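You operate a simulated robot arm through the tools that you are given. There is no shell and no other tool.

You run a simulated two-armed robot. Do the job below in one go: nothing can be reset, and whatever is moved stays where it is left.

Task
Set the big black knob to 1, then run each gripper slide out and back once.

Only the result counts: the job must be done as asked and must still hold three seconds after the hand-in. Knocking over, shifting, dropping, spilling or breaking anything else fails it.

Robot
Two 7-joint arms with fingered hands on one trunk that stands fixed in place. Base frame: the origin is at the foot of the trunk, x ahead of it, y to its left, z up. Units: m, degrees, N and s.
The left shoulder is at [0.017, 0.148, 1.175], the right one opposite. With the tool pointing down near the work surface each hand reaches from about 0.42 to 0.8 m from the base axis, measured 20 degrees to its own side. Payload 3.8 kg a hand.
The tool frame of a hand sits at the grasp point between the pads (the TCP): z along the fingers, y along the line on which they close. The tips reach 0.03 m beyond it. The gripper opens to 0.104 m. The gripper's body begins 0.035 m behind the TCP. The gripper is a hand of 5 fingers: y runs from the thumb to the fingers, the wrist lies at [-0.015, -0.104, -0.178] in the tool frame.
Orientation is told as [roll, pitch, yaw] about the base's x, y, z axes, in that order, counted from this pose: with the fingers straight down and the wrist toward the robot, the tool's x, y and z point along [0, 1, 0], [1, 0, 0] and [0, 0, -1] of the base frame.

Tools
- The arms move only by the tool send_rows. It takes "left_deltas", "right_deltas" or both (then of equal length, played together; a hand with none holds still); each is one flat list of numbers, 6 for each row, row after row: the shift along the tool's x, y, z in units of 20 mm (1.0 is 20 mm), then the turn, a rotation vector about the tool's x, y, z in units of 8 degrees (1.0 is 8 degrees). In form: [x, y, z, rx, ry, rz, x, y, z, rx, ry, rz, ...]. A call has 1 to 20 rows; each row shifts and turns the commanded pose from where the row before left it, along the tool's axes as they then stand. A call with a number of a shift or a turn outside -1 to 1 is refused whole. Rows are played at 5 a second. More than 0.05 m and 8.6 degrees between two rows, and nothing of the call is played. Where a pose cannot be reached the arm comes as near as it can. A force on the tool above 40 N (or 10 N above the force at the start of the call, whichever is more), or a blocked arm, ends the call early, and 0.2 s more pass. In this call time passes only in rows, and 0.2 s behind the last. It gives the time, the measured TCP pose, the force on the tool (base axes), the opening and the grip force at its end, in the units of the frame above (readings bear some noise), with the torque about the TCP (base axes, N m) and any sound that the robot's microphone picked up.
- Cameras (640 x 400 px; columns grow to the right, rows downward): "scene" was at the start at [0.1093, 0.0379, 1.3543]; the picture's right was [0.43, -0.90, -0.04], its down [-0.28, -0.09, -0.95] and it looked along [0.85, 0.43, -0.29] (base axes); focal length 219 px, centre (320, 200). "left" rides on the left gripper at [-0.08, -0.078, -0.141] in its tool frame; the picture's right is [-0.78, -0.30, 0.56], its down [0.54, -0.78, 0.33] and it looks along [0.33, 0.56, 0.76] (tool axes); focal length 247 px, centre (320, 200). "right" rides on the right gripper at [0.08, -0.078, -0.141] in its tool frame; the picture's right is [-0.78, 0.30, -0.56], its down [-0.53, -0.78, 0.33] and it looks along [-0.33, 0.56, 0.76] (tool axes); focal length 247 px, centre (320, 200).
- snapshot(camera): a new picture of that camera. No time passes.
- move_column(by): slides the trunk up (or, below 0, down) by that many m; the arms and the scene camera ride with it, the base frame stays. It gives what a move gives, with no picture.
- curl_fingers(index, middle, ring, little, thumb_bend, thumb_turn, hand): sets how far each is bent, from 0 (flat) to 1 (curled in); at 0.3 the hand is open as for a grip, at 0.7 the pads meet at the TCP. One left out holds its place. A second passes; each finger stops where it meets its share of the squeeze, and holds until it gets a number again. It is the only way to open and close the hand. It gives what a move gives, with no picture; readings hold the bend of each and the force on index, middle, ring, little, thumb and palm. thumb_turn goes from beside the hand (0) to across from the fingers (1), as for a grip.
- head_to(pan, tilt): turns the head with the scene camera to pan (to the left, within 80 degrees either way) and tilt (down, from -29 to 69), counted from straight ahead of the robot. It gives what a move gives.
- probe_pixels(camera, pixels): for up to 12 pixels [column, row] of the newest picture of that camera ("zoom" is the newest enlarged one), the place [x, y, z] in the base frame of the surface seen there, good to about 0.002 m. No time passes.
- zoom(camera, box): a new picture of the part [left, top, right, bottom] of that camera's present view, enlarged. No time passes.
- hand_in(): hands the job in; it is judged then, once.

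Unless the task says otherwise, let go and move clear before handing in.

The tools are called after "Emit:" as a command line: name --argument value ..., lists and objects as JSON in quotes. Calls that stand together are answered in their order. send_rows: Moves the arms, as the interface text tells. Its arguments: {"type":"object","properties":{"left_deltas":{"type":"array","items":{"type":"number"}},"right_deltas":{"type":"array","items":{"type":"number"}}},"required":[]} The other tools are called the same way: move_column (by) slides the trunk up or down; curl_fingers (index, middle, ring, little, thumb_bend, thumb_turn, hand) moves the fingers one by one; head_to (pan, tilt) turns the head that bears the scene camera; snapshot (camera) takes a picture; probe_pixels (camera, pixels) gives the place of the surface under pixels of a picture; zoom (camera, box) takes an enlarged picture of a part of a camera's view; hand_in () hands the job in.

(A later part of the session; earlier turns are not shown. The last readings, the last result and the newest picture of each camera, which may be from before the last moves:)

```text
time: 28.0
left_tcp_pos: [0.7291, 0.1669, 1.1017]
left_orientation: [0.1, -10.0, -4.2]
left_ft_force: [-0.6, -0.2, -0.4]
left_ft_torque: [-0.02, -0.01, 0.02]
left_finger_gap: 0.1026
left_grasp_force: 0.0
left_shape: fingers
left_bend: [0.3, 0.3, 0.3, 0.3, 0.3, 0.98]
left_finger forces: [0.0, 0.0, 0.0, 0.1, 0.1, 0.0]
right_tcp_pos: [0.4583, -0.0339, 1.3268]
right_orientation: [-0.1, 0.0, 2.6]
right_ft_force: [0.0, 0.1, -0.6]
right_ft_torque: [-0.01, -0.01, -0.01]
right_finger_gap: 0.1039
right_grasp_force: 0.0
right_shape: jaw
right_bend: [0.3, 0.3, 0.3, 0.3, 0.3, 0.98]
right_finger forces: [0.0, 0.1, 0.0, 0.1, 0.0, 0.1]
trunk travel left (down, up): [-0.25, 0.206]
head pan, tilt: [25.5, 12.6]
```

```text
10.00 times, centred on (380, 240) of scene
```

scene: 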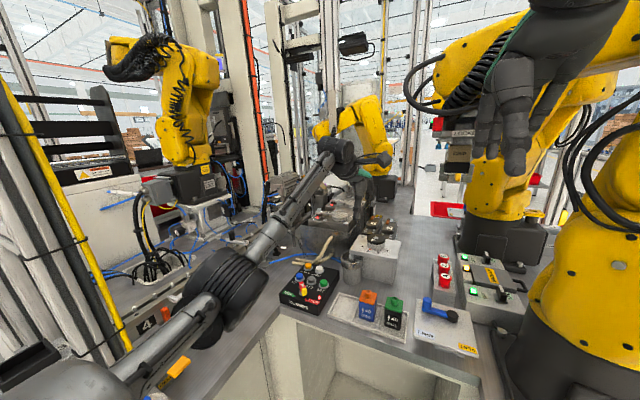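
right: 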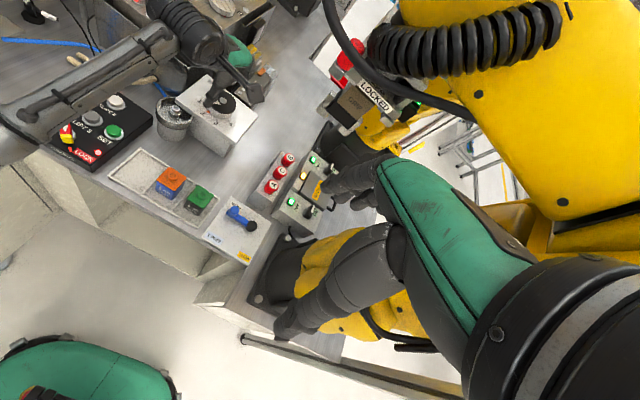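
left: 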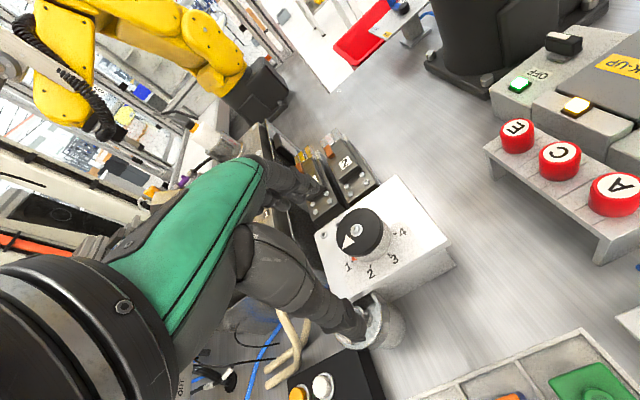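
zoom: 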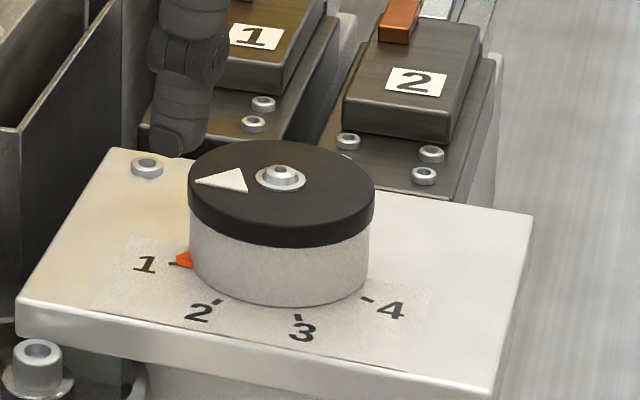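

Working through the geometry (ticks are 45° apart, and both arrow and orange tick turned about 45°), the knob stands at 1 within about 2°. Now I move the left hand sideways toward the button panel at z≈1.10, watching the elbow's distance from the post.

Emit:
send_rows --left_deltas '[0.91, -0.277, -0.049, 0, 0, 0, 0.91, -0.277, -0.049, 0, 0, 0, 0.91, -0.277, -0.049, 0, 0, 0, 0.91, -0.277, -0.049, 0, 0, 0, 0.91, -0.277, -0.049, 0, 0, 0, 0.91, -0.277, -0.049, 0, 0, 0]'

Emit:
snapshot --camera "scene"

Emit:
zoom --camera "right" --box '[140, 40, 300, 140]'

```text
time: 29.4
left_tcp_pos: [0.704, 0.2786, 1.1004]
left_orientation: [0.0, -10.1, -4.1]
left_ft_force: [-0.1, -0.3, -0.3]
left_ft_torque: [0.01, 0.0, 0.01]
left_finger_gap: 0.103
left_grasp_force: 0.1
left_shape: fingers
left_bend: [0.3, 0.3, 0.3, 0.3, 0.3, 0.98]
left_finger forces: [0.0, 0.0, 0.0, 0.0, 0.0, 0.0]
right_tcp_pos: [0.4594, -0.0329, 1.3268]
right_orientation: [0.1, 0.0, 2.6]
right_ft_force: [-0.1, -0.1, -0.3]
right_ft_torque: [0.02, -0.08, -0.03]
right_finger_gap: 0.1039
right_grasp_force: 0.0
right_shape: jaw
right_bend: [0.3, 0.3, 0.3, 0.3, 0.3, 0.98]
right_finger forces: [0.0, 0.1, 0.1, 0.0, 0.1, 0.0]
trunk travel left (down, up): [-0.25, 0.206]
head pan, tilt: [25.5, 12.6]
```

```text
taken
```

scene: 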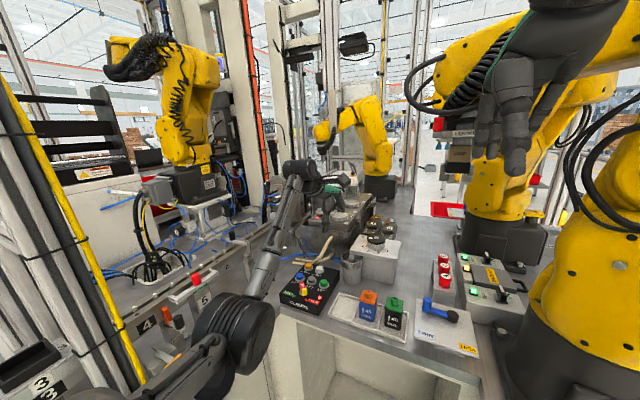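

```text
4.00 times, centred on (220, 90) of right
```

zoom: 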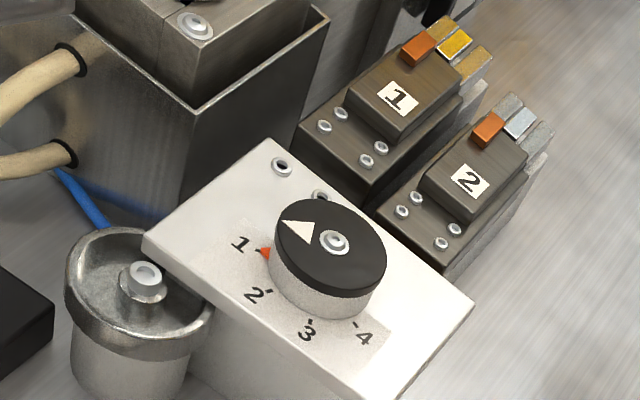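

The right camera clearly shows the orange tick pointing at "1" (zoom (263,252)). The left elbow at (235,330) is well clear of the post; I probe it and set the left hand into a pointing shape.

Emit:
probe_pixels --camera "scene" --pixels '[[235, 330], [205, 330], [255, 310], [240, 360]]'

Emit:
curl_fingers --hand "left" --index 0.0 --middle 1.0 --ring 1.0 --little 1.0 --thumb_bend 0.3 --thumb_turn 0.0

Emit:
snapshot --camera "left"

Emit:
zoom --camera "right" --box '[0, 0, 240, 160]'

Emit:
zoom --camera "scene" --box '[270, 140, 410, 240]'

```text
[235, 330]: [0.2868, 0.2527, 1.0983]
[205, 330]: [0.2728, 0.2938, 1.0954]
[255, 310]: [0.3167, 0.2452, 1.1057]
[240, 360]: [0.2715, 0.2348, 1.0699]
```

```text
time: 30.4
left_tcp_pos: [0.7033, 0.2776, 1.1019]
left_orientation: [0.1, -10.2, -4.2]
left_ft_force: [-0.3, 0.0, -0.4]
left_ft_torque: [-0.02, 0.01, -0.03]
left_finger_gap: 0.1519
left_grasp_force: 0.2
left_shape: fingers
left_bend: [0.0, 1.0, 1.0, 1.0, 0.3, 0.0]
left_finger forces: [0.0, 0.0, 0.0, 0.0, 0.1, 0.0]
right_tcp_pos: [0.4598, -0.033, 1.3264]
right_orientation: [0.0, 0.0, 2.6]
right_ft_force: [0.3, 0.4, 1.4]
right_ft_torque: [0.03, 0.01, 0.0]
right_finger_gap: 0.1038
right_grasp_force: 0.0
right_shape: jaw
right_bend: [0.3, 0.3, 0.3, 0.3, 0.3, 0.98]
right_finger forces: [0.1, 0.1, 0.0, 0.0, 0.0, 0.0]
trunk travel left (down, up): [-0.25, 0.206]
head pan, tilt: [25.5, 12.6]
```

```text
taken
```

left: 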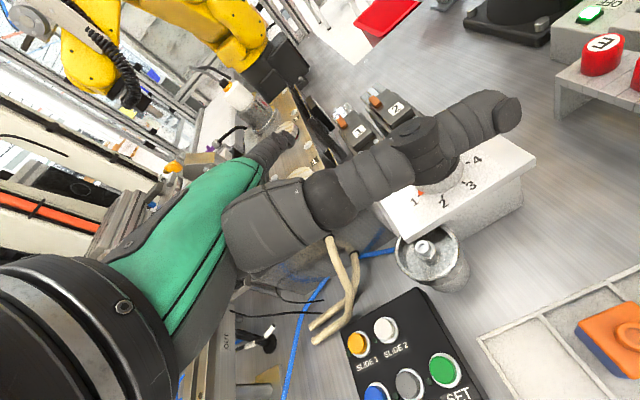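

```text
2.50 times, centred on (120, 80) of right
```

zoom: 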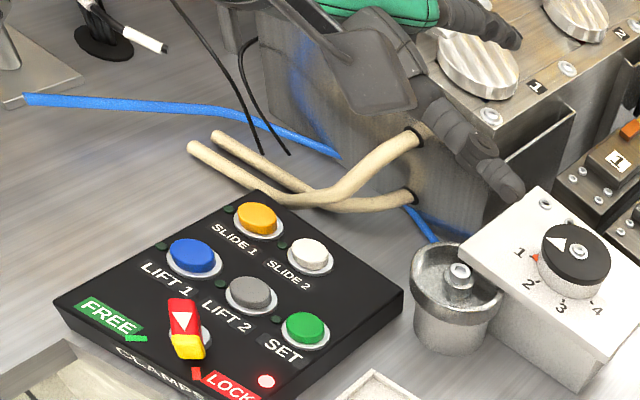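

```text
4.00 times, centred on (340, 190) of scene
```

zoom: 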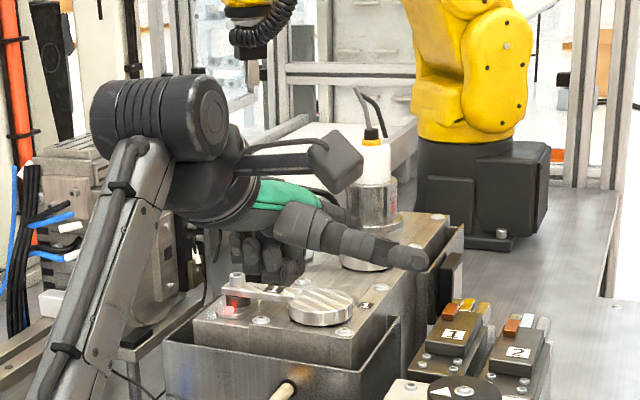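

With thumb_turn 0 the thumb sticks out sideways (tip at (510,110) in the left view) and the index is extended at about (290,135). I probe the tips to know the shape.

Emit:
probe_pixels --camera "left" --pixels '[[510, 112], [440, 140], [330, 195], [292, 132], [280, 150], [262, 150], [400, 145]]'

Emit:
zoom --camera "left" --box '[220, 100, 340, 180]'

Emit:
probe_pixels --camera "zoom" --pixels '[[385, 170], [340, 200], [300, 230], [395, 150], [260, 260]]'

```text
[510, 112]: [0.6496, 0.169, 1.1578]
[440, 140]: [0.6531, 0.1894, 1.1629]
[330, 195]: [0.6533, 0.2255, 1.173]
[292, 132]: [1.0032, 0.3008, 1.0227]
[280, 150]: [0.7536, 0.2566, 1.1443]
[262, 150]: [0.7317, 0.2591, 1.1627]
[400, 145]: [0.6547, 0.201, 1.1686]
```

```text
5.00 times, centred on (280, 140) of left
```

zoom: 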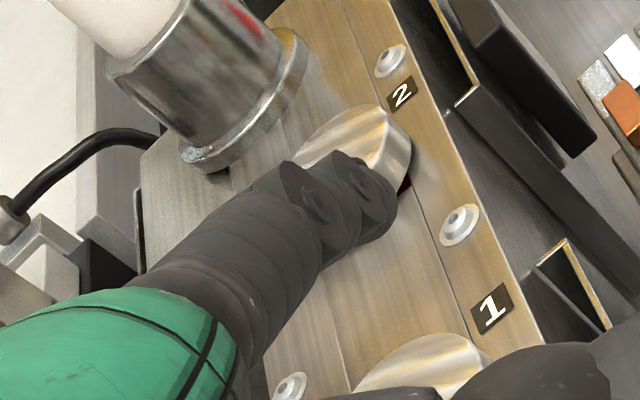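

```text
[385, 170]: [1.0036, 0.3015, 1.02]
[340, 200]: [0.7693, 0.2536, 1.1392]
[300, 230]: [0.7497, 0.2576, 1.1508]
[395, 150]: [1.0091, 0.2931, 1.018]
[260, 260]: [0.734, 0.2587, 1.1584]
```

The sideways thumb is 5–7 cm above the TCP height, so it will not interfere. I bend the index to point along the tool axis and look again.

Emit:
curl_fingers --hand "left" --index 0.5

Emit:
snapshot --camera "left"

Emit:
zoom --camera "scene" --box '[290, 150, 410, 250]'

Emit:
zoom --camera "right" --box '[60, 0, 220, 100]'

```text
time: 31.4
left_tcp_pos: [0.7042, 0.2764, 1.1014]
left_orientation: [0.2, -10.1, -4.2]
left_ft_force: [-0.5, 0.4, -0.2]
left_ft_torque: [0.0, 0.03, -0.02]
left_finger_gap: 0.1325
left_grasp_force: 0.0
left_shape: fingers
left_bend: [0.5, 1.0, 1.0, 1.0, 0.3, 0.0]
left_finger forces: [0.0, 0.0, 0.0, 0.0, 0.0, 0.1]
right_tcp_pos: [0.4586, -0.0327, 1.326]
right_orientation: [0.0, 0.0, 2.7]
right_ft_force: [-0.3, 0.7, 0.1]
right_ft_torque: [0.01, 0.01, 0.01]
right_finger_gap: 0.1041
right_grasp_force: 0.1
right_shape: jaw
right_bend: [0.3, 0.3, 0.3, 0.3, 0.3, 0.98]
right_finger forces: [0.0, 0.1, 0.1, 0.0, 0.0, 0.0]
trunk travel left (down, up): [-0.25, 0.206]
head pan, tilt: [25.5, 12.6]
```

```text
taken
```

left: 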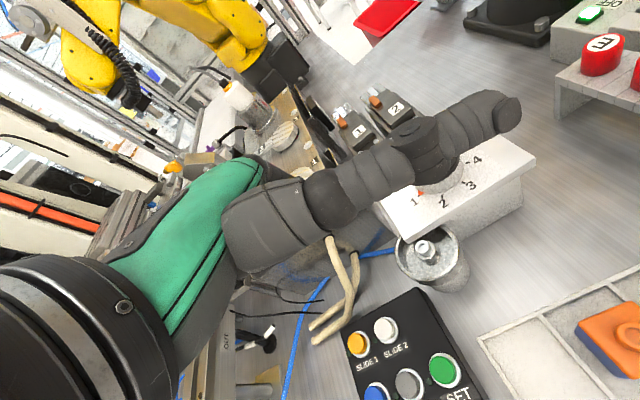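

```text
4.00 times, centred on (350, 200) of scene
```

zoom: 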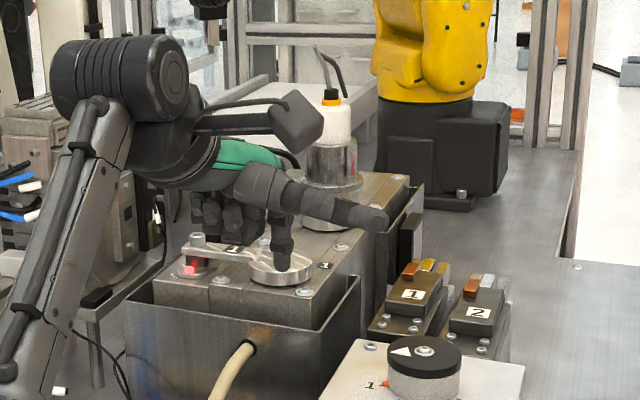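

```text
4.00 times, centred on (140, 50) of right
```

zoom: 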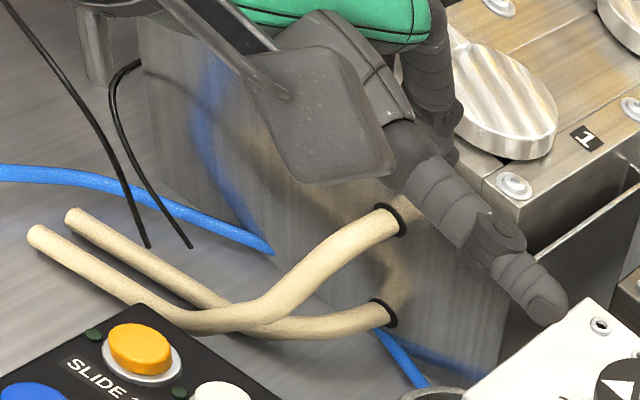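

The index now points down and is the lowest part (scene zoom (283,262)); the other fingers are folded higher. I probe the index tip from two views.

Emit:
probe_pixels --camera "zoom" --pixels '[[447, 152], [452, 130], [440, 100], [545, 310], [455, 145]]'

Emit:
zoom --camera "scene" --box '[335, 190, 375, 220]'

Emit:
probe_pixels --camera "zoom" --pixels '[[270, 280], [270, 290], [290, 285], [250, 285], [270, 250], [270, 200]]'

```text
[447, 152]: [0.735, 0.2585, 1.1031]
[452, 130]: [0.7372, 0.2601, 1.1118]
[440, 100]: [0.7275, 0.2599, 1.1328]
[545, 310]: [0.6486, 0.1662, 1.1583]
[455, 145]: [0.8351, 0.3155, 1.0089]
```

```text
13.33 times, centred on (355, 205) of scene
```

zoom: 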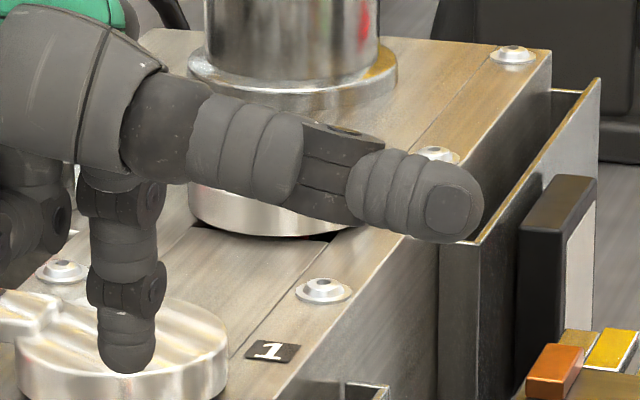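

```text
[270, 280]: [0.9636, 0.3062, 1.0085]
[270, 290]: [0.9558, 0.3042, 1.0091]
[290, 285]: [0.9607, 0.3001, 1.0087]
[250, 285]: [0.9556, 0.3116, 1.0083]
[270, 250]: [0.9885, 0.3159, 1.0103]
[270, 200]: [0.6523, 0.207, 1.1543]
```

Emit:
probe_pixels --camera "zoom" --pixels '[[125, 365], [125, 350], [105, 345], [148, 345], [125, 320], [125, 280], [125, 230]]'

```text
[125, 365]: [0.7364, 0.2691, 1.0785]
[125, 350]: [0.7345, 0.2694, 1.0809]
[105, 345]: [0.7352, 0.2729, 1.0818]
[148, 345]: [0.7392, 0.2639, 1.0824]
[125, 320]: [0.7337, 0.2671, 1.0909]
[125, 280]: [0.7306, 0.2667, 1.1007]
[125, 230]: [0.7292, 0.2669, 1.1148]
```

The index tip sits at about (−0.006, 0.033, 0.032) in the tool frame. I level the hand and move to a hover above SLIDE 1 in two stages, checking the elbow between.

Emit:
send_rows --left_deltas '[0, 0, 0, 0.63, 0, -0.26, 0, 0, 0, 0.63, 0, -0.26, 0.8, -0.433, 0.6, 0, 0, 0, 0.8, -0.433, 0.6, 0, 0, 0, 0.8, -0.433, 0.6, 0, 0, 0]'

Emit:
head_to --pan 40 --tilt 32

Emit:
snapshot --camera "scene"

Emit:
snapshot --camera "left"

```text
time: 32.6
left_tcp_pos: [0.6782, 0.3271, 1.0655]
left_orientation: [-0.2, -0.1, 0.0]
left_ft_force: [0.0, 0.2, 0.1]
left_ft_torque: [-0.04, -0.01, 0.03]
left_finger_gap: 0.1323
left_grasp_force: 0.1
left_shape: fingers
left_bend: [0.5, 1.0, 1.0, 1.0, 0.3, 0.0]
left_finger forces: [0.0, 0.1, 0.0, 0.0, 0.0, 0.1]
right_tcp_pos: [0.4575, -0.0328, 1.3268]
right_orientation: [0.0, 0.0, 2.7]
right_ft_force: [-0.1, -0.4, -0.5]
right_ft_torque: [0.02, 0.03, 0.0]
right_finger_gap: 0.1038
right_grasp_force: 0.0
right_shape: jaw
right_bend: [0.3, 0.3, 0.3, 0.3, 0.3, 0.98]
right_finger forces: [0.1, 0.0, 0.0, 0.0, 0.1, 0.0]
trunk travel left (down, up): [-0.25, 0.206]
head pan, tilt: [25.5, 12.6]
```

```text
time: 33.4
left_tcp_pos: [0.6776, 0.3252, 1.0659]
left_orientation: [-0.2, 0.0, 0.0]
left_ft_force: [0.0, -0.4, -0.3]
left_ft_torque: [-0.01, -0.02, 0.04]
left_finger_gap: 0.1324
left_grasp_force: 0.1
left_shape: fingers
left_bend: [0.5, 1.0, 1.0, 1.0, 0.3, 0.0]
left_finger forces: [0.0, 0.1, 0.0, 0.0, 0.0, 0.1]
right_tcp_pos: [0.4595, -0.0329, 1.3264]
right_orientation: [0.1, -0.1, 2.6]
right_ft_force: [0.2, -0.9, 0.6]
right_ft_torque: [0.0, 0.0, -0.01]
right_finger_gap: 0.1039
right_grasp_force: 0.0
right_shape: jaw
right_bend: [0.3, 0.3, 0.3, 0.3, 0.3, 0.98]
right_finger forces: [0.1, 0.0, 0.0, 0.0, 0.0, 0.1]
trunk travel left (down, up): [-0.25, 0.206]
head pan, tilt: [40.0, 32.0]
```

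```text
taken
```

scene: 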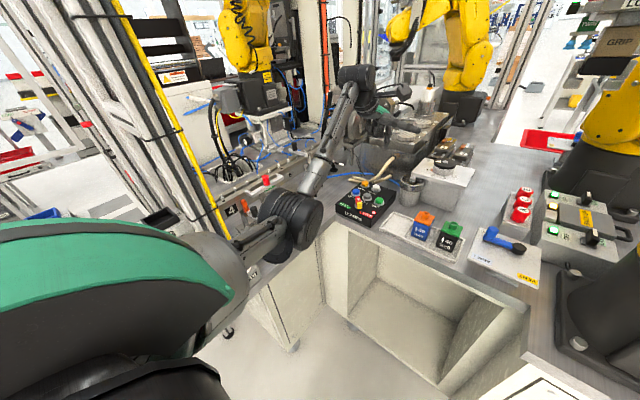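

```text
taken
```

left: 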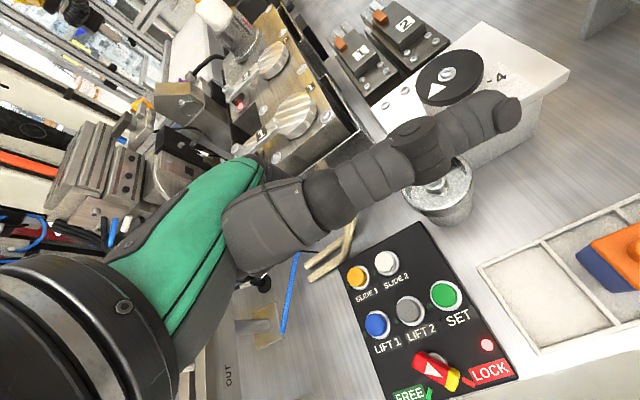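

The elbow at (290,220) hangs inside the table opening, away from the post. I probe its position and what lies around it.

Emit:
probe_pixels --camera "scene" --pixels '[[290, 215], [265, 205], [315, 225], [290, 245], [265, 240], [250, 210], [265, 180], [250, 270]]'

Emit:
zoom --camera "scene" --box '[180, 130, 420, 290]'

```text
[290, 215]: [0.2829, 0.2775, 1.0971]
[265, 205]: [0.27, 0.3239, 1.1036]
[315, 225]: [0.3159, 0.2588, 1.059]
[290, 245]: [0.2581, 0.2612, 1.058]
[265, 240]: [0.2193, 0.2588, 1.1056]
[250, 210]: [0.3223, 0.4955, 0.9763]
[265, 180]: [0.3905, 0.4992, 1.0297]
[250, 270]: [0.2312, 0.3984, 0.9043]
```

```text
2.50 times, centred on (300, 210) of scene
```

zoom: 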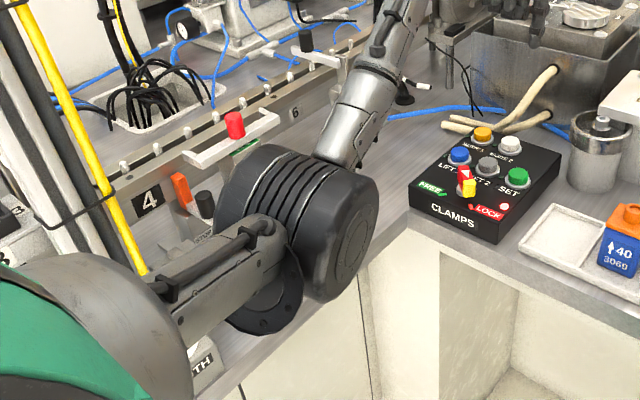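

Emit:
probe_pixels --camera "zoom" --pixels '[[183, 190], [206, 204], [235, 125], [240, 190], [222, 190], [260, 155], [270, 300], [205, 235], [195, 360], [230, 320], [345, 270], [330, 290]]'

```text
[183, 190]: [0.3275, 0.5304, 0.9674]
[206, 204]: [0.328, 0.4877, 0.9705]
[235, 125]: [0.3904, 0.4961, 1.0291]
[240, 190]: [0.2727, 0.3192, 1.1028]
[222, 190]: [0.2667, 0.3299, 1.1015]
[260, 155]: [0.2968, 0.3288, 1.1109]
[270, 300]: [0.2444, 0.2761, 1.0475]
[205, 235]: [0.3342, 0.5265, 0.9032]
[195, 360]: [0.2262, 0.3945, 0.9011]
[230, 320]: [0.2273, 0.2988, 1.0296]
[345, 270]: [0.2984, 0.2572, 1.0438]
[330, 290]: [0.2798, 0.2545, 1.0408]
```

There is ample clearance (elbow y≤0.34, z≥1.03 versus bracket at y≥0.48 and panel z≈0.90). I go on to a hover ~4 cm above SLIDE 1.

Emit:
send_rows --left_deltas '[0.47, -0.256, 0.81, 0, 0, 0, 0.47, -0.256, 0.81, 0, 0, 0, 0.47, -0.256, 0.81, 0, 0, 0, 0.47, -0.256, 0.81, 0, 0, 0, 0.47, -0.256, 0.81, 0, 0, 0]'

Emit:
snapshot --camera "scene"

Emit:
zoom --camera "scene" --box '[325, 130, 405, 190]'

Emit:
zoom --camera "right" --box '[0, 40, 160, 140]'

Emit:
snapshot --camera "left"

```text
time: 34.6
left_tcp_pos: [0.6508, 0.3727, 0.985]
left_orientation: [-0.3, 0.0, 0.0]
left_ft_force: [0.5, -0.7, 0.3]
left_ft_torque: [0.02, 0.0, 0.0]
left_finger_gap: 0.1323
left_grasp_force: 0.1
left_shape: fingers
left_bend: [0.5, 1.0, 1.0, 1.0, 0.3, 0.0]
left_finger forces: [0.0, 0.1, 0.0, 0.0, 0.0, 0.0]
right_tcp_pos: [0.4581, -0.0333, 1.3266]
right_orientation: [0.0, -0.1, 2.6]
right_ft_force: [-0.5, 0.2, 0.3]
right_ft_torque: [0.0, -0.02, -0.02]
right_finger_gap: 0.1038
right_grasp_force: 0.3
right_shape: jaw
right_bend: [0.3, 0.3, 0.3, 0.3, 0.3, 0.98]
right_finger forces: [0.0, 0.0, 0.0, 0.0, 0.0, 0.0]
trunk travel left (down, up): [-0.25, 0.206]
head pan, tilt: [40.0, 32.0]
```

```text
taken
```

scene: 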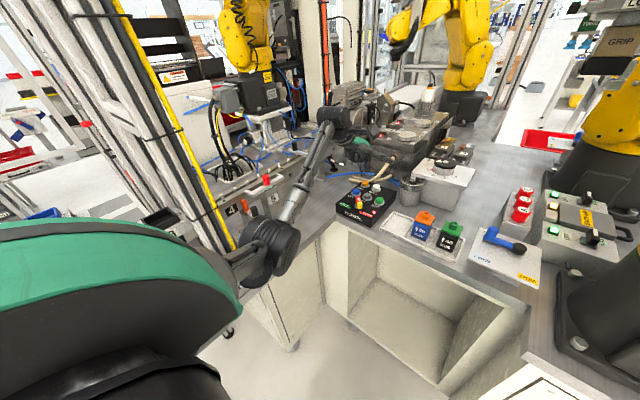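

```text
6.67 times, centred on (365, 160) of scene
```

zoom: 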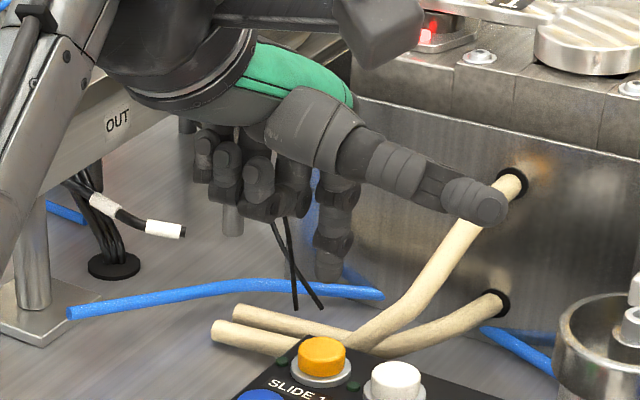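

```text
4.00 times, centred on (80, 90) of right
```

zoom: 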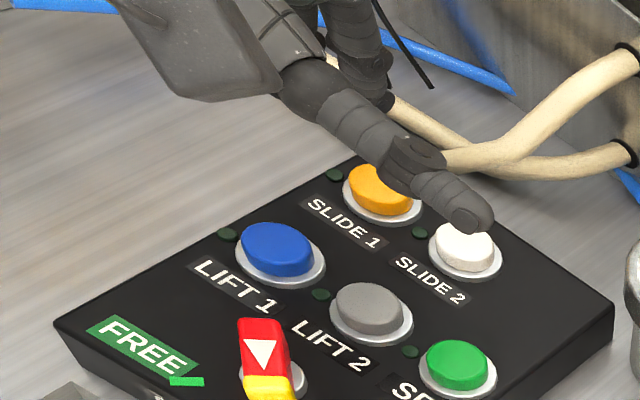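

```text
taken
```

left: 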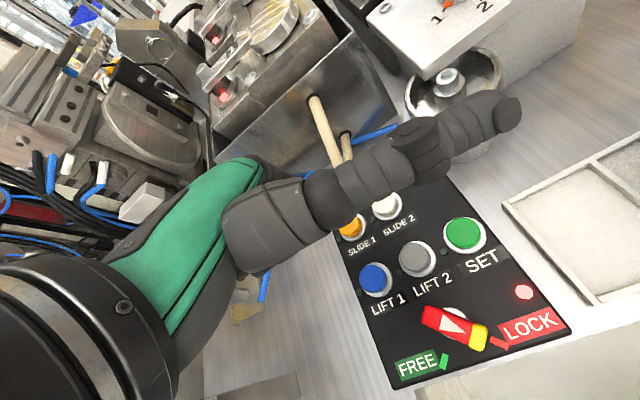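

The index tip hangs over the orange SLIDE 1 button. I probe the tip to check alignment.

Emit:
zoom --camera "scene" --box '[345, 155, 385, 190]'

Emit:
probe_pixels --camera "zoom" --pixels '[[225, 200], [225, 190], [200, 190], [250, 195], [225, 170], [240, 320], [220, 345], [190, 330], [250, 330]]'

```text
11.43 times, centred on (365, 172) of scene
```

zoom: 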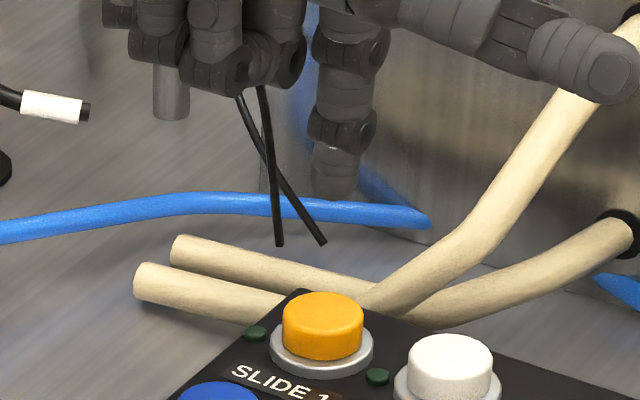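

```text
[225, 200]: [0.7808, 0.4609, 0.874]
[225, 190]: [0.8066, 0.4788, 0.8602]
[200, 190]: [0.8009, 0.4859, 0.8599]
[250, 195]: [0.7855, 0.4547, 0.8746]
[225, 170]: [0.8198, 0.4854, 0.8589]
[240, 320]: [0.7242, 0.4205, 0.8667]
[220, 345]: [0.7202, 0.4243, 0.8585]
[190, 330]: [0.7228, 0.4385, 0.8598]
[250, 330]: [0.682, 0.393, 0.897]
```

Emit:
probe_pixels --camera "zoom" --pixels '[[335, 180], [335, 190], [320, 175], [352, 175], [335, 150], [323, 305], [300, 310], [345, 310], [323, 335], [450, 350]]'

```text
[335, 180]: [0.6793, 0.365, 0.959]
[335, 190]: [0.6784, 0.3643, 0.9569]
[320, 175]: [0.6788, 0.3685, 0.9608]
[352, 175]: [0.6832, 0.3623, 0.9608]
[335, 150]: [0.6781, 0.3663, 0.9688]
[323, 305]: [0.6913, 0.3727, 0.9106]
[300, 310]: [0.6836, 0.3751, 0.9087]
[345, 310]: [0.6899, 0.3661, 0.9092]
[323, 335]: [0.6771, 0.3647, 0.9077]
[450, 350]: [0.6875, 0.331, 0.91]
```

The tip centre (≈0.684, 0.369) is aligned with the SLIDE 1 button (≈0.685, 0.369), bottom at z≈0.955. I lower to just touch and press lightly, watching the force.

Emit:
send_rows --left_deltas '[0, 0, 1.0, 0, 0, 0, 0, 0, 1.0, 0, 0, 0, 0, 0, 0.2, 0, 0, 0]'

Emit:
zoom --camera "scene" --box '[345, 155, 385, 190]'

Emit:
zoom --camera "right" --box '[60, 30, 260, 150]'

```text
time: 35.4
left_tcp_pos: [0.6523, 0.3716, 0.94]
left_orientation: [-0.2, 0.0, 0.0]
left_ft_force: [0.5, 0.9, 1.1]
left_ft_torque: [-0.01, -0.05, 0.0]
left_finger_gap: 0.1325
left_grasp_force: 0.0
left_shape: fingers
left_bend: [0.5, 1.0, 1.0, 1.0, 0.3, 0.0]
left_finger forces: [1.4, 0.0, 0.0, 0.0, 0.0, 0.1]
right_tcp_pos: [0.4578, -0.0337, 1.3258]
right_orientation: [0.1, 0.1, 2.6]
right_ft_force: [-0.9, 0.1, 0.1]
right_ft_torque: [0.04, -0.03, 0.0]
right_finger_gap: 0.1037
right_grasp_force: 0.0
right_shape: jaw
right_bend: [0.3, 0.3, 0.3, 0.3, 0.3, 0.98]
right_finger forces: [0.0, 0.0, 0.0, 0.1, 0.1, 0.0]
trunk travel left (down, up): [-0.25, 0.206]
head pan, tilt: [40.0, 32.0]
heard: click
```

```text
11.43 times, centred on (365, 172) of scene
```

zoom: 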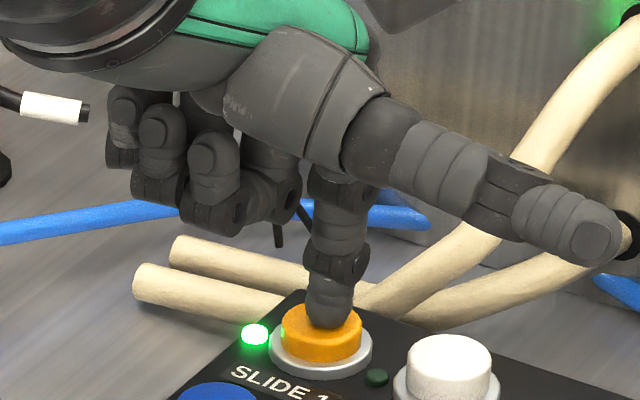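

```text
3.20 times, centred on (160, 90) of right
```

zoom: 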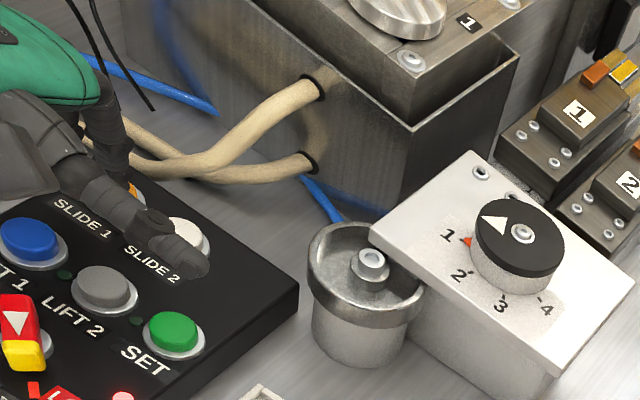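

A click was heard and the green lamp beside SLIDE 1 lit (zoom (255,335)). I check what moved on the machine.

Emit:
zoom --camera "scene" --box '[340, 100, 500, 200]'

Emit:
snapshot --camera "right"

Emit:
snapshot --camera "left"

```text
4.00 times, centred on (420, 150) of scene
```

zoom: 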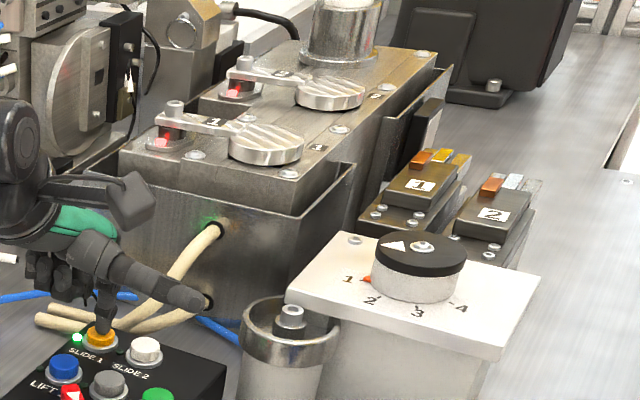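

```text
taken
```

right: 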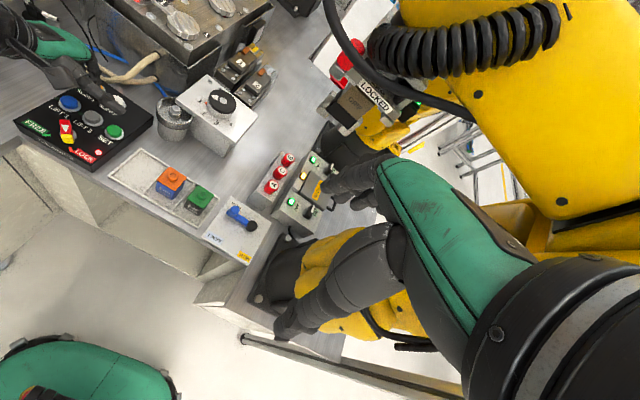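

```text
taken
```

left: 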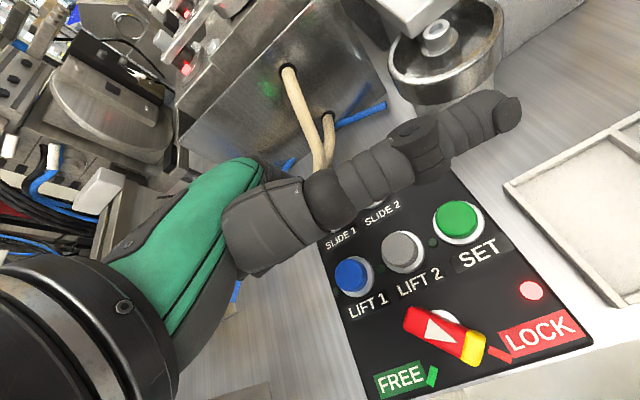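

The lamp is lit but gripper unit 1 (scene zoom (425,185)) hasn't visibly moved yet. I hold for a moment and compare.

Emit:
send_rows --left_deltas '[0, 0, 0, 0, 0, 0, 0, 0, 0, 0, 0, 0]'

Emit:
zoom --camera "scene" --box '[340, 100, 500, 200]'

Emit:
zoom --camera "right" --box '[180, 20, 300, 120]'

```text
time: 36.0
left_tcp_pos: [0.651, 0.3729, 0.9399]
left_orientation: [-0.2, 0.1, -0.1]
left_ft_force: [-0.1, -0.2, 1.5]
left_ft_torque: [-0.03, -0.06, 0.02]
left_finger_gap: 0.1326
left_grasp_force: 0.9
left_shape: fingers
left_bend: [0.5, 1.0, 1.0, 1.0, 0.3, 0.0]
left_finger forces: [1.6, 0.0, 0.0, 0.0, 0.0, 0.1]
right_tcp_pos: [0.4595, -0.0333, 1.3268]
right_orientation: [0.0, 0.0, 2.6]
right_ft_force: [0.2, -0.5, -0.3]
right_ft_torque: [0.0, -0.01, 0.02]
right_finger_gap: 0.1041
right_grasp_force: 0.0
right_shape: jaw
right_bend: [0.3, 0.3, 0.3, 0.3, 0.3, 0.98]
right_finger forces: [0.0, 0.1, 0.0, 0.0, 0.0, 0.0]
trunk travel left (down, up): [-0.25, 0.206]
head pan, tilt: [40.0, 32.0]
```

```text
4.00 times, centred on (420, 150) of scene
```

zoom: 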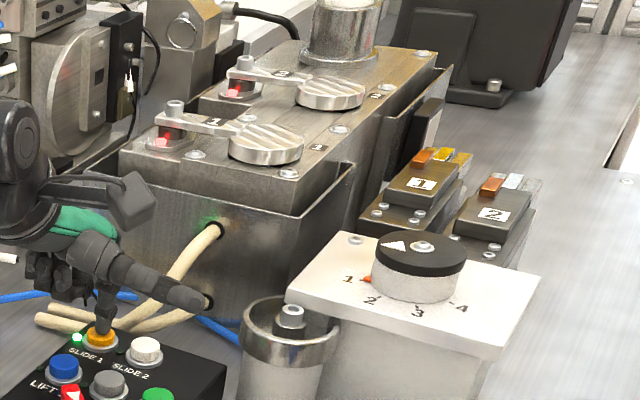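

```text
4.00 times, centred on (240, 70) of right
```

zoom: 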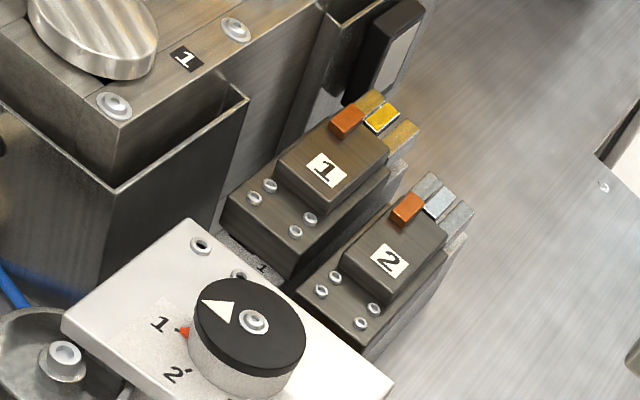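

Compared with the picture before the press, gripper unit 1 has moved outward a few pixels (label from (239.5,64.5) to (241.8,62.5)) while unit 2 stayed, so the slide is running out. I hold a little longer and measure.

Emit:
send_rows --left_deltas '[0, 0, 0, 0, 0, 0, 0, 0, 0, 0, 0, 0]'

Emit:
zoom --camera "right" --box '[180, 20, 300, 120]'

Emit:
zoom --camera "scene" --box '[340, 100, 500, 200]'

```text
time: 36.6
left_tcp_pos: [0.6513, 0.3725, 0.9403]
left_orientation: [-0.1, 0.0, 0.0]
left_ft_force: [1.5, 1.2, 2.3]
left_ft_torque: [-0.02, -0.08, 0.01]
left_finger_gap: 0.1324
left_grasp_force: 0.7
left_shape: fingers
left_bend: [0.5, 1.0, 1.0, 1.0, 0.3, 0.0]
left_finger forces: [1.6, 0.0, 0.0, 0.1, 0.1, 0.0]
right_tcp_pos: [0.4588, -0.0331, 1.3261]
right_orientation: [0.0, 0.0, 2.6]
right_ft_force: [-0.4, -0.1, 0.6]
right_ft_torque: [-0.02, 0.03, 0.01]
right_finger_gap: 0.1038
right_grasp_force: 0.1
right_shape: jaw
right_bend: [0.3, 0.3, 0.3, 0.3, 0.3, 0.98]
right_finger forces: [0.0, 0.0, 0.0, 0.1, 0.1, 0.0]
trunk travel left (down, up): [-0.25, 0.206]
head pan, tilt: [40.0, 32.0]
```

```text
4.00 times, centred on (240, 70) of right
```

zoom: 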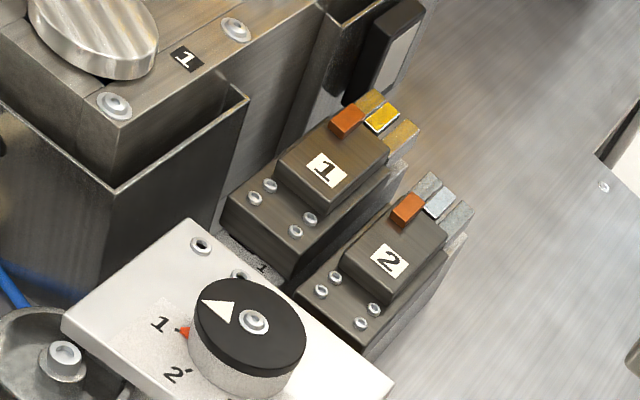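

```text
4.00 times, centred on (420, 150) of scene
```

zoom: 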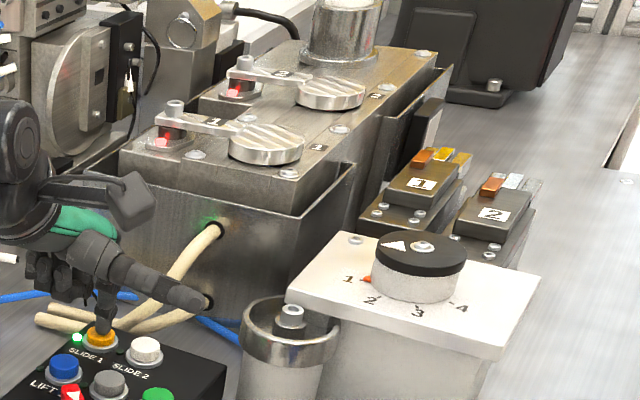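

Unit 1 has stopped at its outer end; the lamp stays lit. I lift the finger now and see whether it returns on release or stays out.

Emit:
send_rows --left_deltas '[0, 0, -0.7, 0, 0, 0, 0, 0, -0.7, 0, 0, 0]'

Emit:
zoom --camera "right" --box '[180, 20, 300, 120]'

Emit:
zoom --camera "scene" --box '[340, 100, 500, 200]'

```text
time: 37.2
left_tcp_pos: [0.6525, 0.3733, 0.9681]
left_orientation: [-0.3, 0.0, -0.2]
left_ft_force: [-0.3, 1.0, 0.2]
left_ft_torque: [-0.03, 0.01, 0.02]
left_finger_gap: 0.1324
left_grasp_force: 0.1
left_shape: fingers
left_bend: [0.5, 1.0, 1.0, 1.0, 0.3, 0.0]
left_finger forces: [0.0, 0.0, 0.1, 0.0, 0.0, 0.0]
right_tcp_pos: [0.4589, -0.0328, 1.326]
right_orientation: [-0.1, 0.0, 2.6]
right_ft_force: [-0.4, -0.5, -0.7]
right_ft_torque: [0.0, 0.01, 0.0]
right_finger_gap: 0.104
right_grasp_force: 0.0
right_shape: jaw
right_bend: [0.3, 0.3, 0.3, 0.3, 0.3, 0.98]
right_finger forces: [0.1, 0.0, 0.1, 0.1, 0.0, 0.1]
trunk travel left (down, up): [-0.25, 0.206]
head pan, tilt: [40.0, 32.0]
```

```text
4.00 times, centred on (240, 70) of right
```

zoom: 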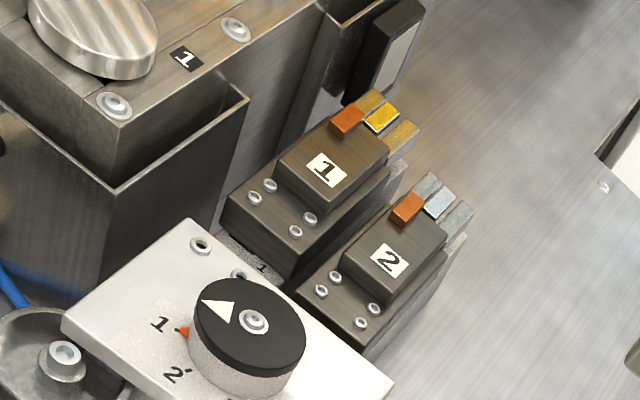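

```text
4.00 times, centred on (420, 150) of scene
```

zoom: 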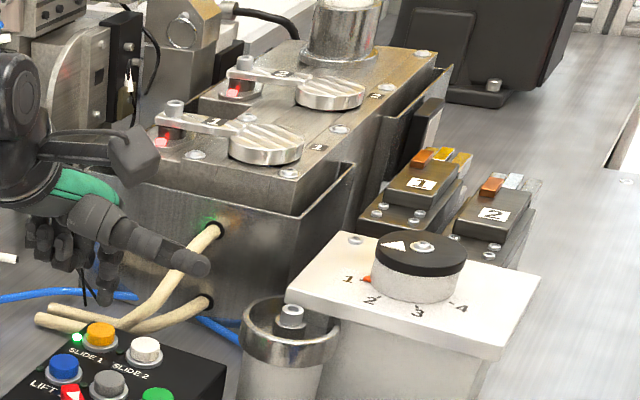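

Unit 1 stays out and the lamp stays lit after release, so the button toggles. I press SLIDE 1 once more to bring it back.

Emit:
send_rows --left_deltas '[0, 0, 0.7, 0, 0, 0, 0, 0, 0.7, 0, 0, 0]'

Emit:
zoom --camera "scene" --box '[340, 100, 500, 200]'

```text
time: 37.8
left_tcp_pos: [0.6521, 0.3713, 0.9408]
left_orientation: [-0.2, -0.1, 0.0]
left_ft_force: [0.3, -0.2, 1.4]
left_ft_torque: [-0.01, -0.07, 0.0]
left_finger_gap: 0.132
left_grasp_force: 1.0
left_shape: fingers
left_bend: [0.5, 1.0, 1.0, 1.0, 0.3, 0.0]
left_finger forces: [1.4, 0.0, 0.1, 0.0, 0.0, 0.0]
right_tcp_pos: [0.459, -0.0329, 1.3265]
right_orientation: [-0.1, 0.1, 2.6]
right_ft_force: [0.0, 1.1, -0.6]
right_ft_torque: [0.02, 0.03, -0.02]
right_finger_gap: 0.104
right_grasp_force: 0.0
right_shape: jaw
right_bend: [0.3, 0.3, 0.3, 0.3, 0.3, 0.98]
right_finger forces: [0.0, 0.0, 0.1, 0.0, 0.0, 0.0]
trunk travel left (down, up): [-0.25, 0.206]
head pan, tilt: [40.0, 32.0]
heard: click
```

```text
4.00 times, centred on (420, 150) of scene
```

zoom: 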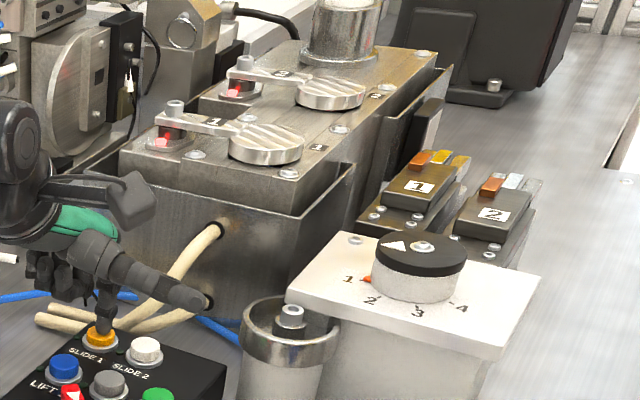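

A click again; the lamp went out and unit 1 is moving back (label (417,187) versus (421,184)). I lift off and verify.

Emit:
send_rows --left_deltas '[0, 0, -0.7, 0, 0, 0, 0, 0, -0.7, 0, 0, 0, 0, 0, 0, 0, 0, 0]'

Emit:
zoom --camera "scene" --box '[340, 100, 500, 200]'

Emit:
zoom --camera "right" --box '[180, 20, 300, 120]'

```text
time: 38.6
left_tcp_pos: [0.6519, 0.3724, 0.9676]
left_orientation: [-0.2, 0.0, 0.0]
left_ft_force: [0.6, 0.2, -1.1]
left_ft_torque: [-0.02, -0.01, -0.03]
left_finger_gap: 0.1323
left_grasp_force: 0.1
left_shape: fingers
left_bend: [0.5, 1.0, 1.0, 1.0, 0.3, 0.0]
left_finger forces: [0.0, 0.1, 0.0, 0.0, 0.0, 0.0]
right_tcp_pos: [0.4598, -0.033, 1.3263]
right_orientation: [-0.1, -0.1, 2.6]
right_ft_force: [-0.3, -0.8, -0.4]
right_ft_torque: [0.0, 0.01, 0.01]
right_finger_gap: 0.1038
right_grasp_force: 0.2
right_shape: jaw
right_bend: [0.3, 0.3, 0.3, 0.3, 0.3, 0.98]
right_finger forces: [0.0, 0.0, 0.1, 0.1, 0.1, 0.0]
trunk travel left (down, up): [-0.25, 0.206]
head pan, tilt: [40.0, 32.0]
```

```text
4.00 times, centred on (420, 150) of scene
```

zoom: 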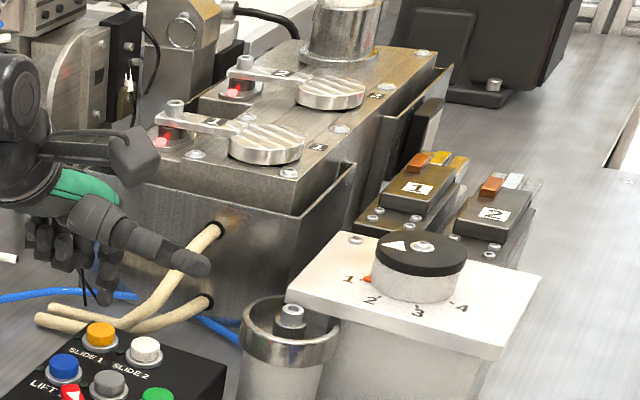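

```text
4.00 times, centred on (240, 70) of right
```

zoom: 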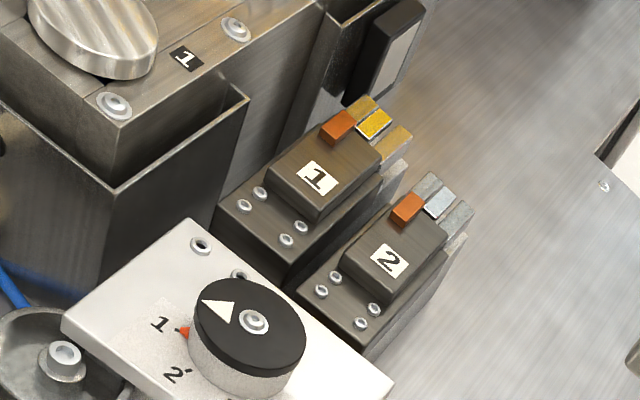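

Unit 1 is fully back (label again at (239.5,64.5) in the right view). I shift 4 cm to SLIDE 2 (white) and check alignment.

Emit:
send_rows --left_deltas '[-1.0, 0, 0, 0, 0, 0, -1.0, 0, 0, 0, 0, 0]'

Emit:
zoom --camera "scene" --box '[345, 155, 385, 190]'

Emit:
probe_pixels --camera "zoom" --pixels '[[450, 350], [425, 350], [475, 350], [450, 345], [450, 375]]'

```text
time: 39.2
left_tcp_pos: [0.6521, 0.3317, 0.9676]
left_orientation: [-0.2, 0.1, 0.1]
left_ft_force: [0.2, -0.2, -0.4]
left_ft_torque: [0.02, 0.0, 0.0]
left_finger_gap: 0.1325
left_grasp_force: 0.1
left_shape: fingers
left_bend: [0.5, 1.0, 1.0, 1.0, 0.3, 0.0]
left_finger forces: [0.1, 0.0, 0.0, 0.1, 0.0, 0.1]
right_tcp_pos: [0.4588, -0.0336, 1.326]
right_orientation: [0.1, -0.1, 2.6]
right_ft_force: [-0.6, -0.4, 0.1]
right_ft_torque: [0.01, -0.02, 0.01]
right_finger_gap: 0.1038
right_grasp_force: 0.0
right_shape: jaw
right_bend: [0.3, 0.3, 0.3, 0.3, 0.3, 0.98]
right_finger forces: [0.0, 0.1, 0.0, 0.0, 0.0, 0.0]
trunk travel left (down, up): [-0.25, 0.206]
head pan, tilt: [40.0, 32.0]
```

```text
11.43 times, centred on (365, 172) of scene
```

zoom: 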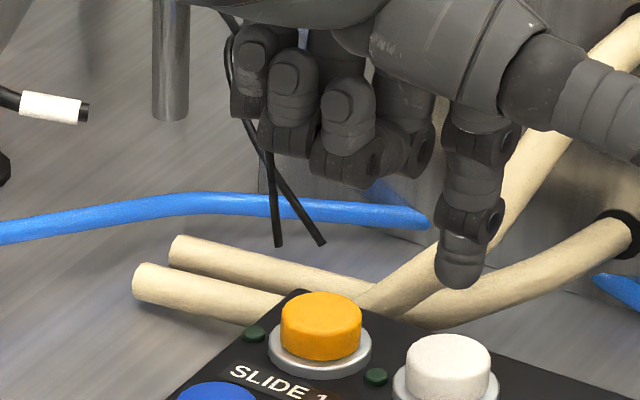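

```text
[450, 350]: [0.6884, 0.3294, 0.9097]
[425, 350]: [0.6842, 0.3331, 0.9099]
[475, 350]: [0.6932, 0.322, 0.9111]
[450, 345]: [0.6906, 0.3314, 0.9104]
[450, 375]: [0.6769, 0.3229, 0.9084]
```

The tip is above the white SLIDE 2 button with the same offset as before. I press it once.

Emit:
send_rows --left_deltas '[0, 0, 0.7, 0, 0, 0, 0, 0, 0.7, 0, 0, 0]'

Emit:
zoom --camera "scene" --box '[340, 100, 500, 200]'

```text
time: 39.8
left_tcp_pos: [0.6521, 0.3321, 0.9398]
left_orientation: [-0.2, -0.1, 0.1]
left_ft_force: [0.0, 0.4, 1.4]
left_ft_torque: [-0.02, -0.09, -0.01]
left_finger_gap: 0.1324
left_grasp_force: 0.7
left_shape: fingers
left_bend: [0.5, 1.0, 1.0, 1.0, 0.3, 0.0]
left_finger forces: [1.4, 0.0, 0.0, 0.1, 0.1, 0.1]
right_tcp_pos: [0.4576, -0.0329, 1.3274]
right_orientation: [-0.1, 0.0, 2.6]
right_ft_force: [0.3, -0.2, -0.4]
right_ft_torque: [0.0, 0.0, 0.0]
right_finger_gap: 0.1042
right_grasp_force: 0.0
right_shape: jaw
right_bend: [0.3, 0.3, 0.3, 0.3, 0.3, 0.98]
right_finger forces: [0.0, 0.0, 0.0, 0.1, 0.1, 0.0]
trunk travel left (down, up): [-0.25, 0.206]
head pan, tilt: [40.0, 32.0]
heard: click
```

```text
4.00 times, centred on (420, 150) of scene
```

zoom: 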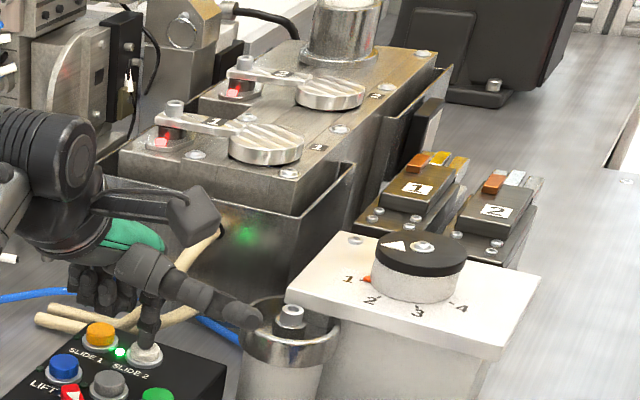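

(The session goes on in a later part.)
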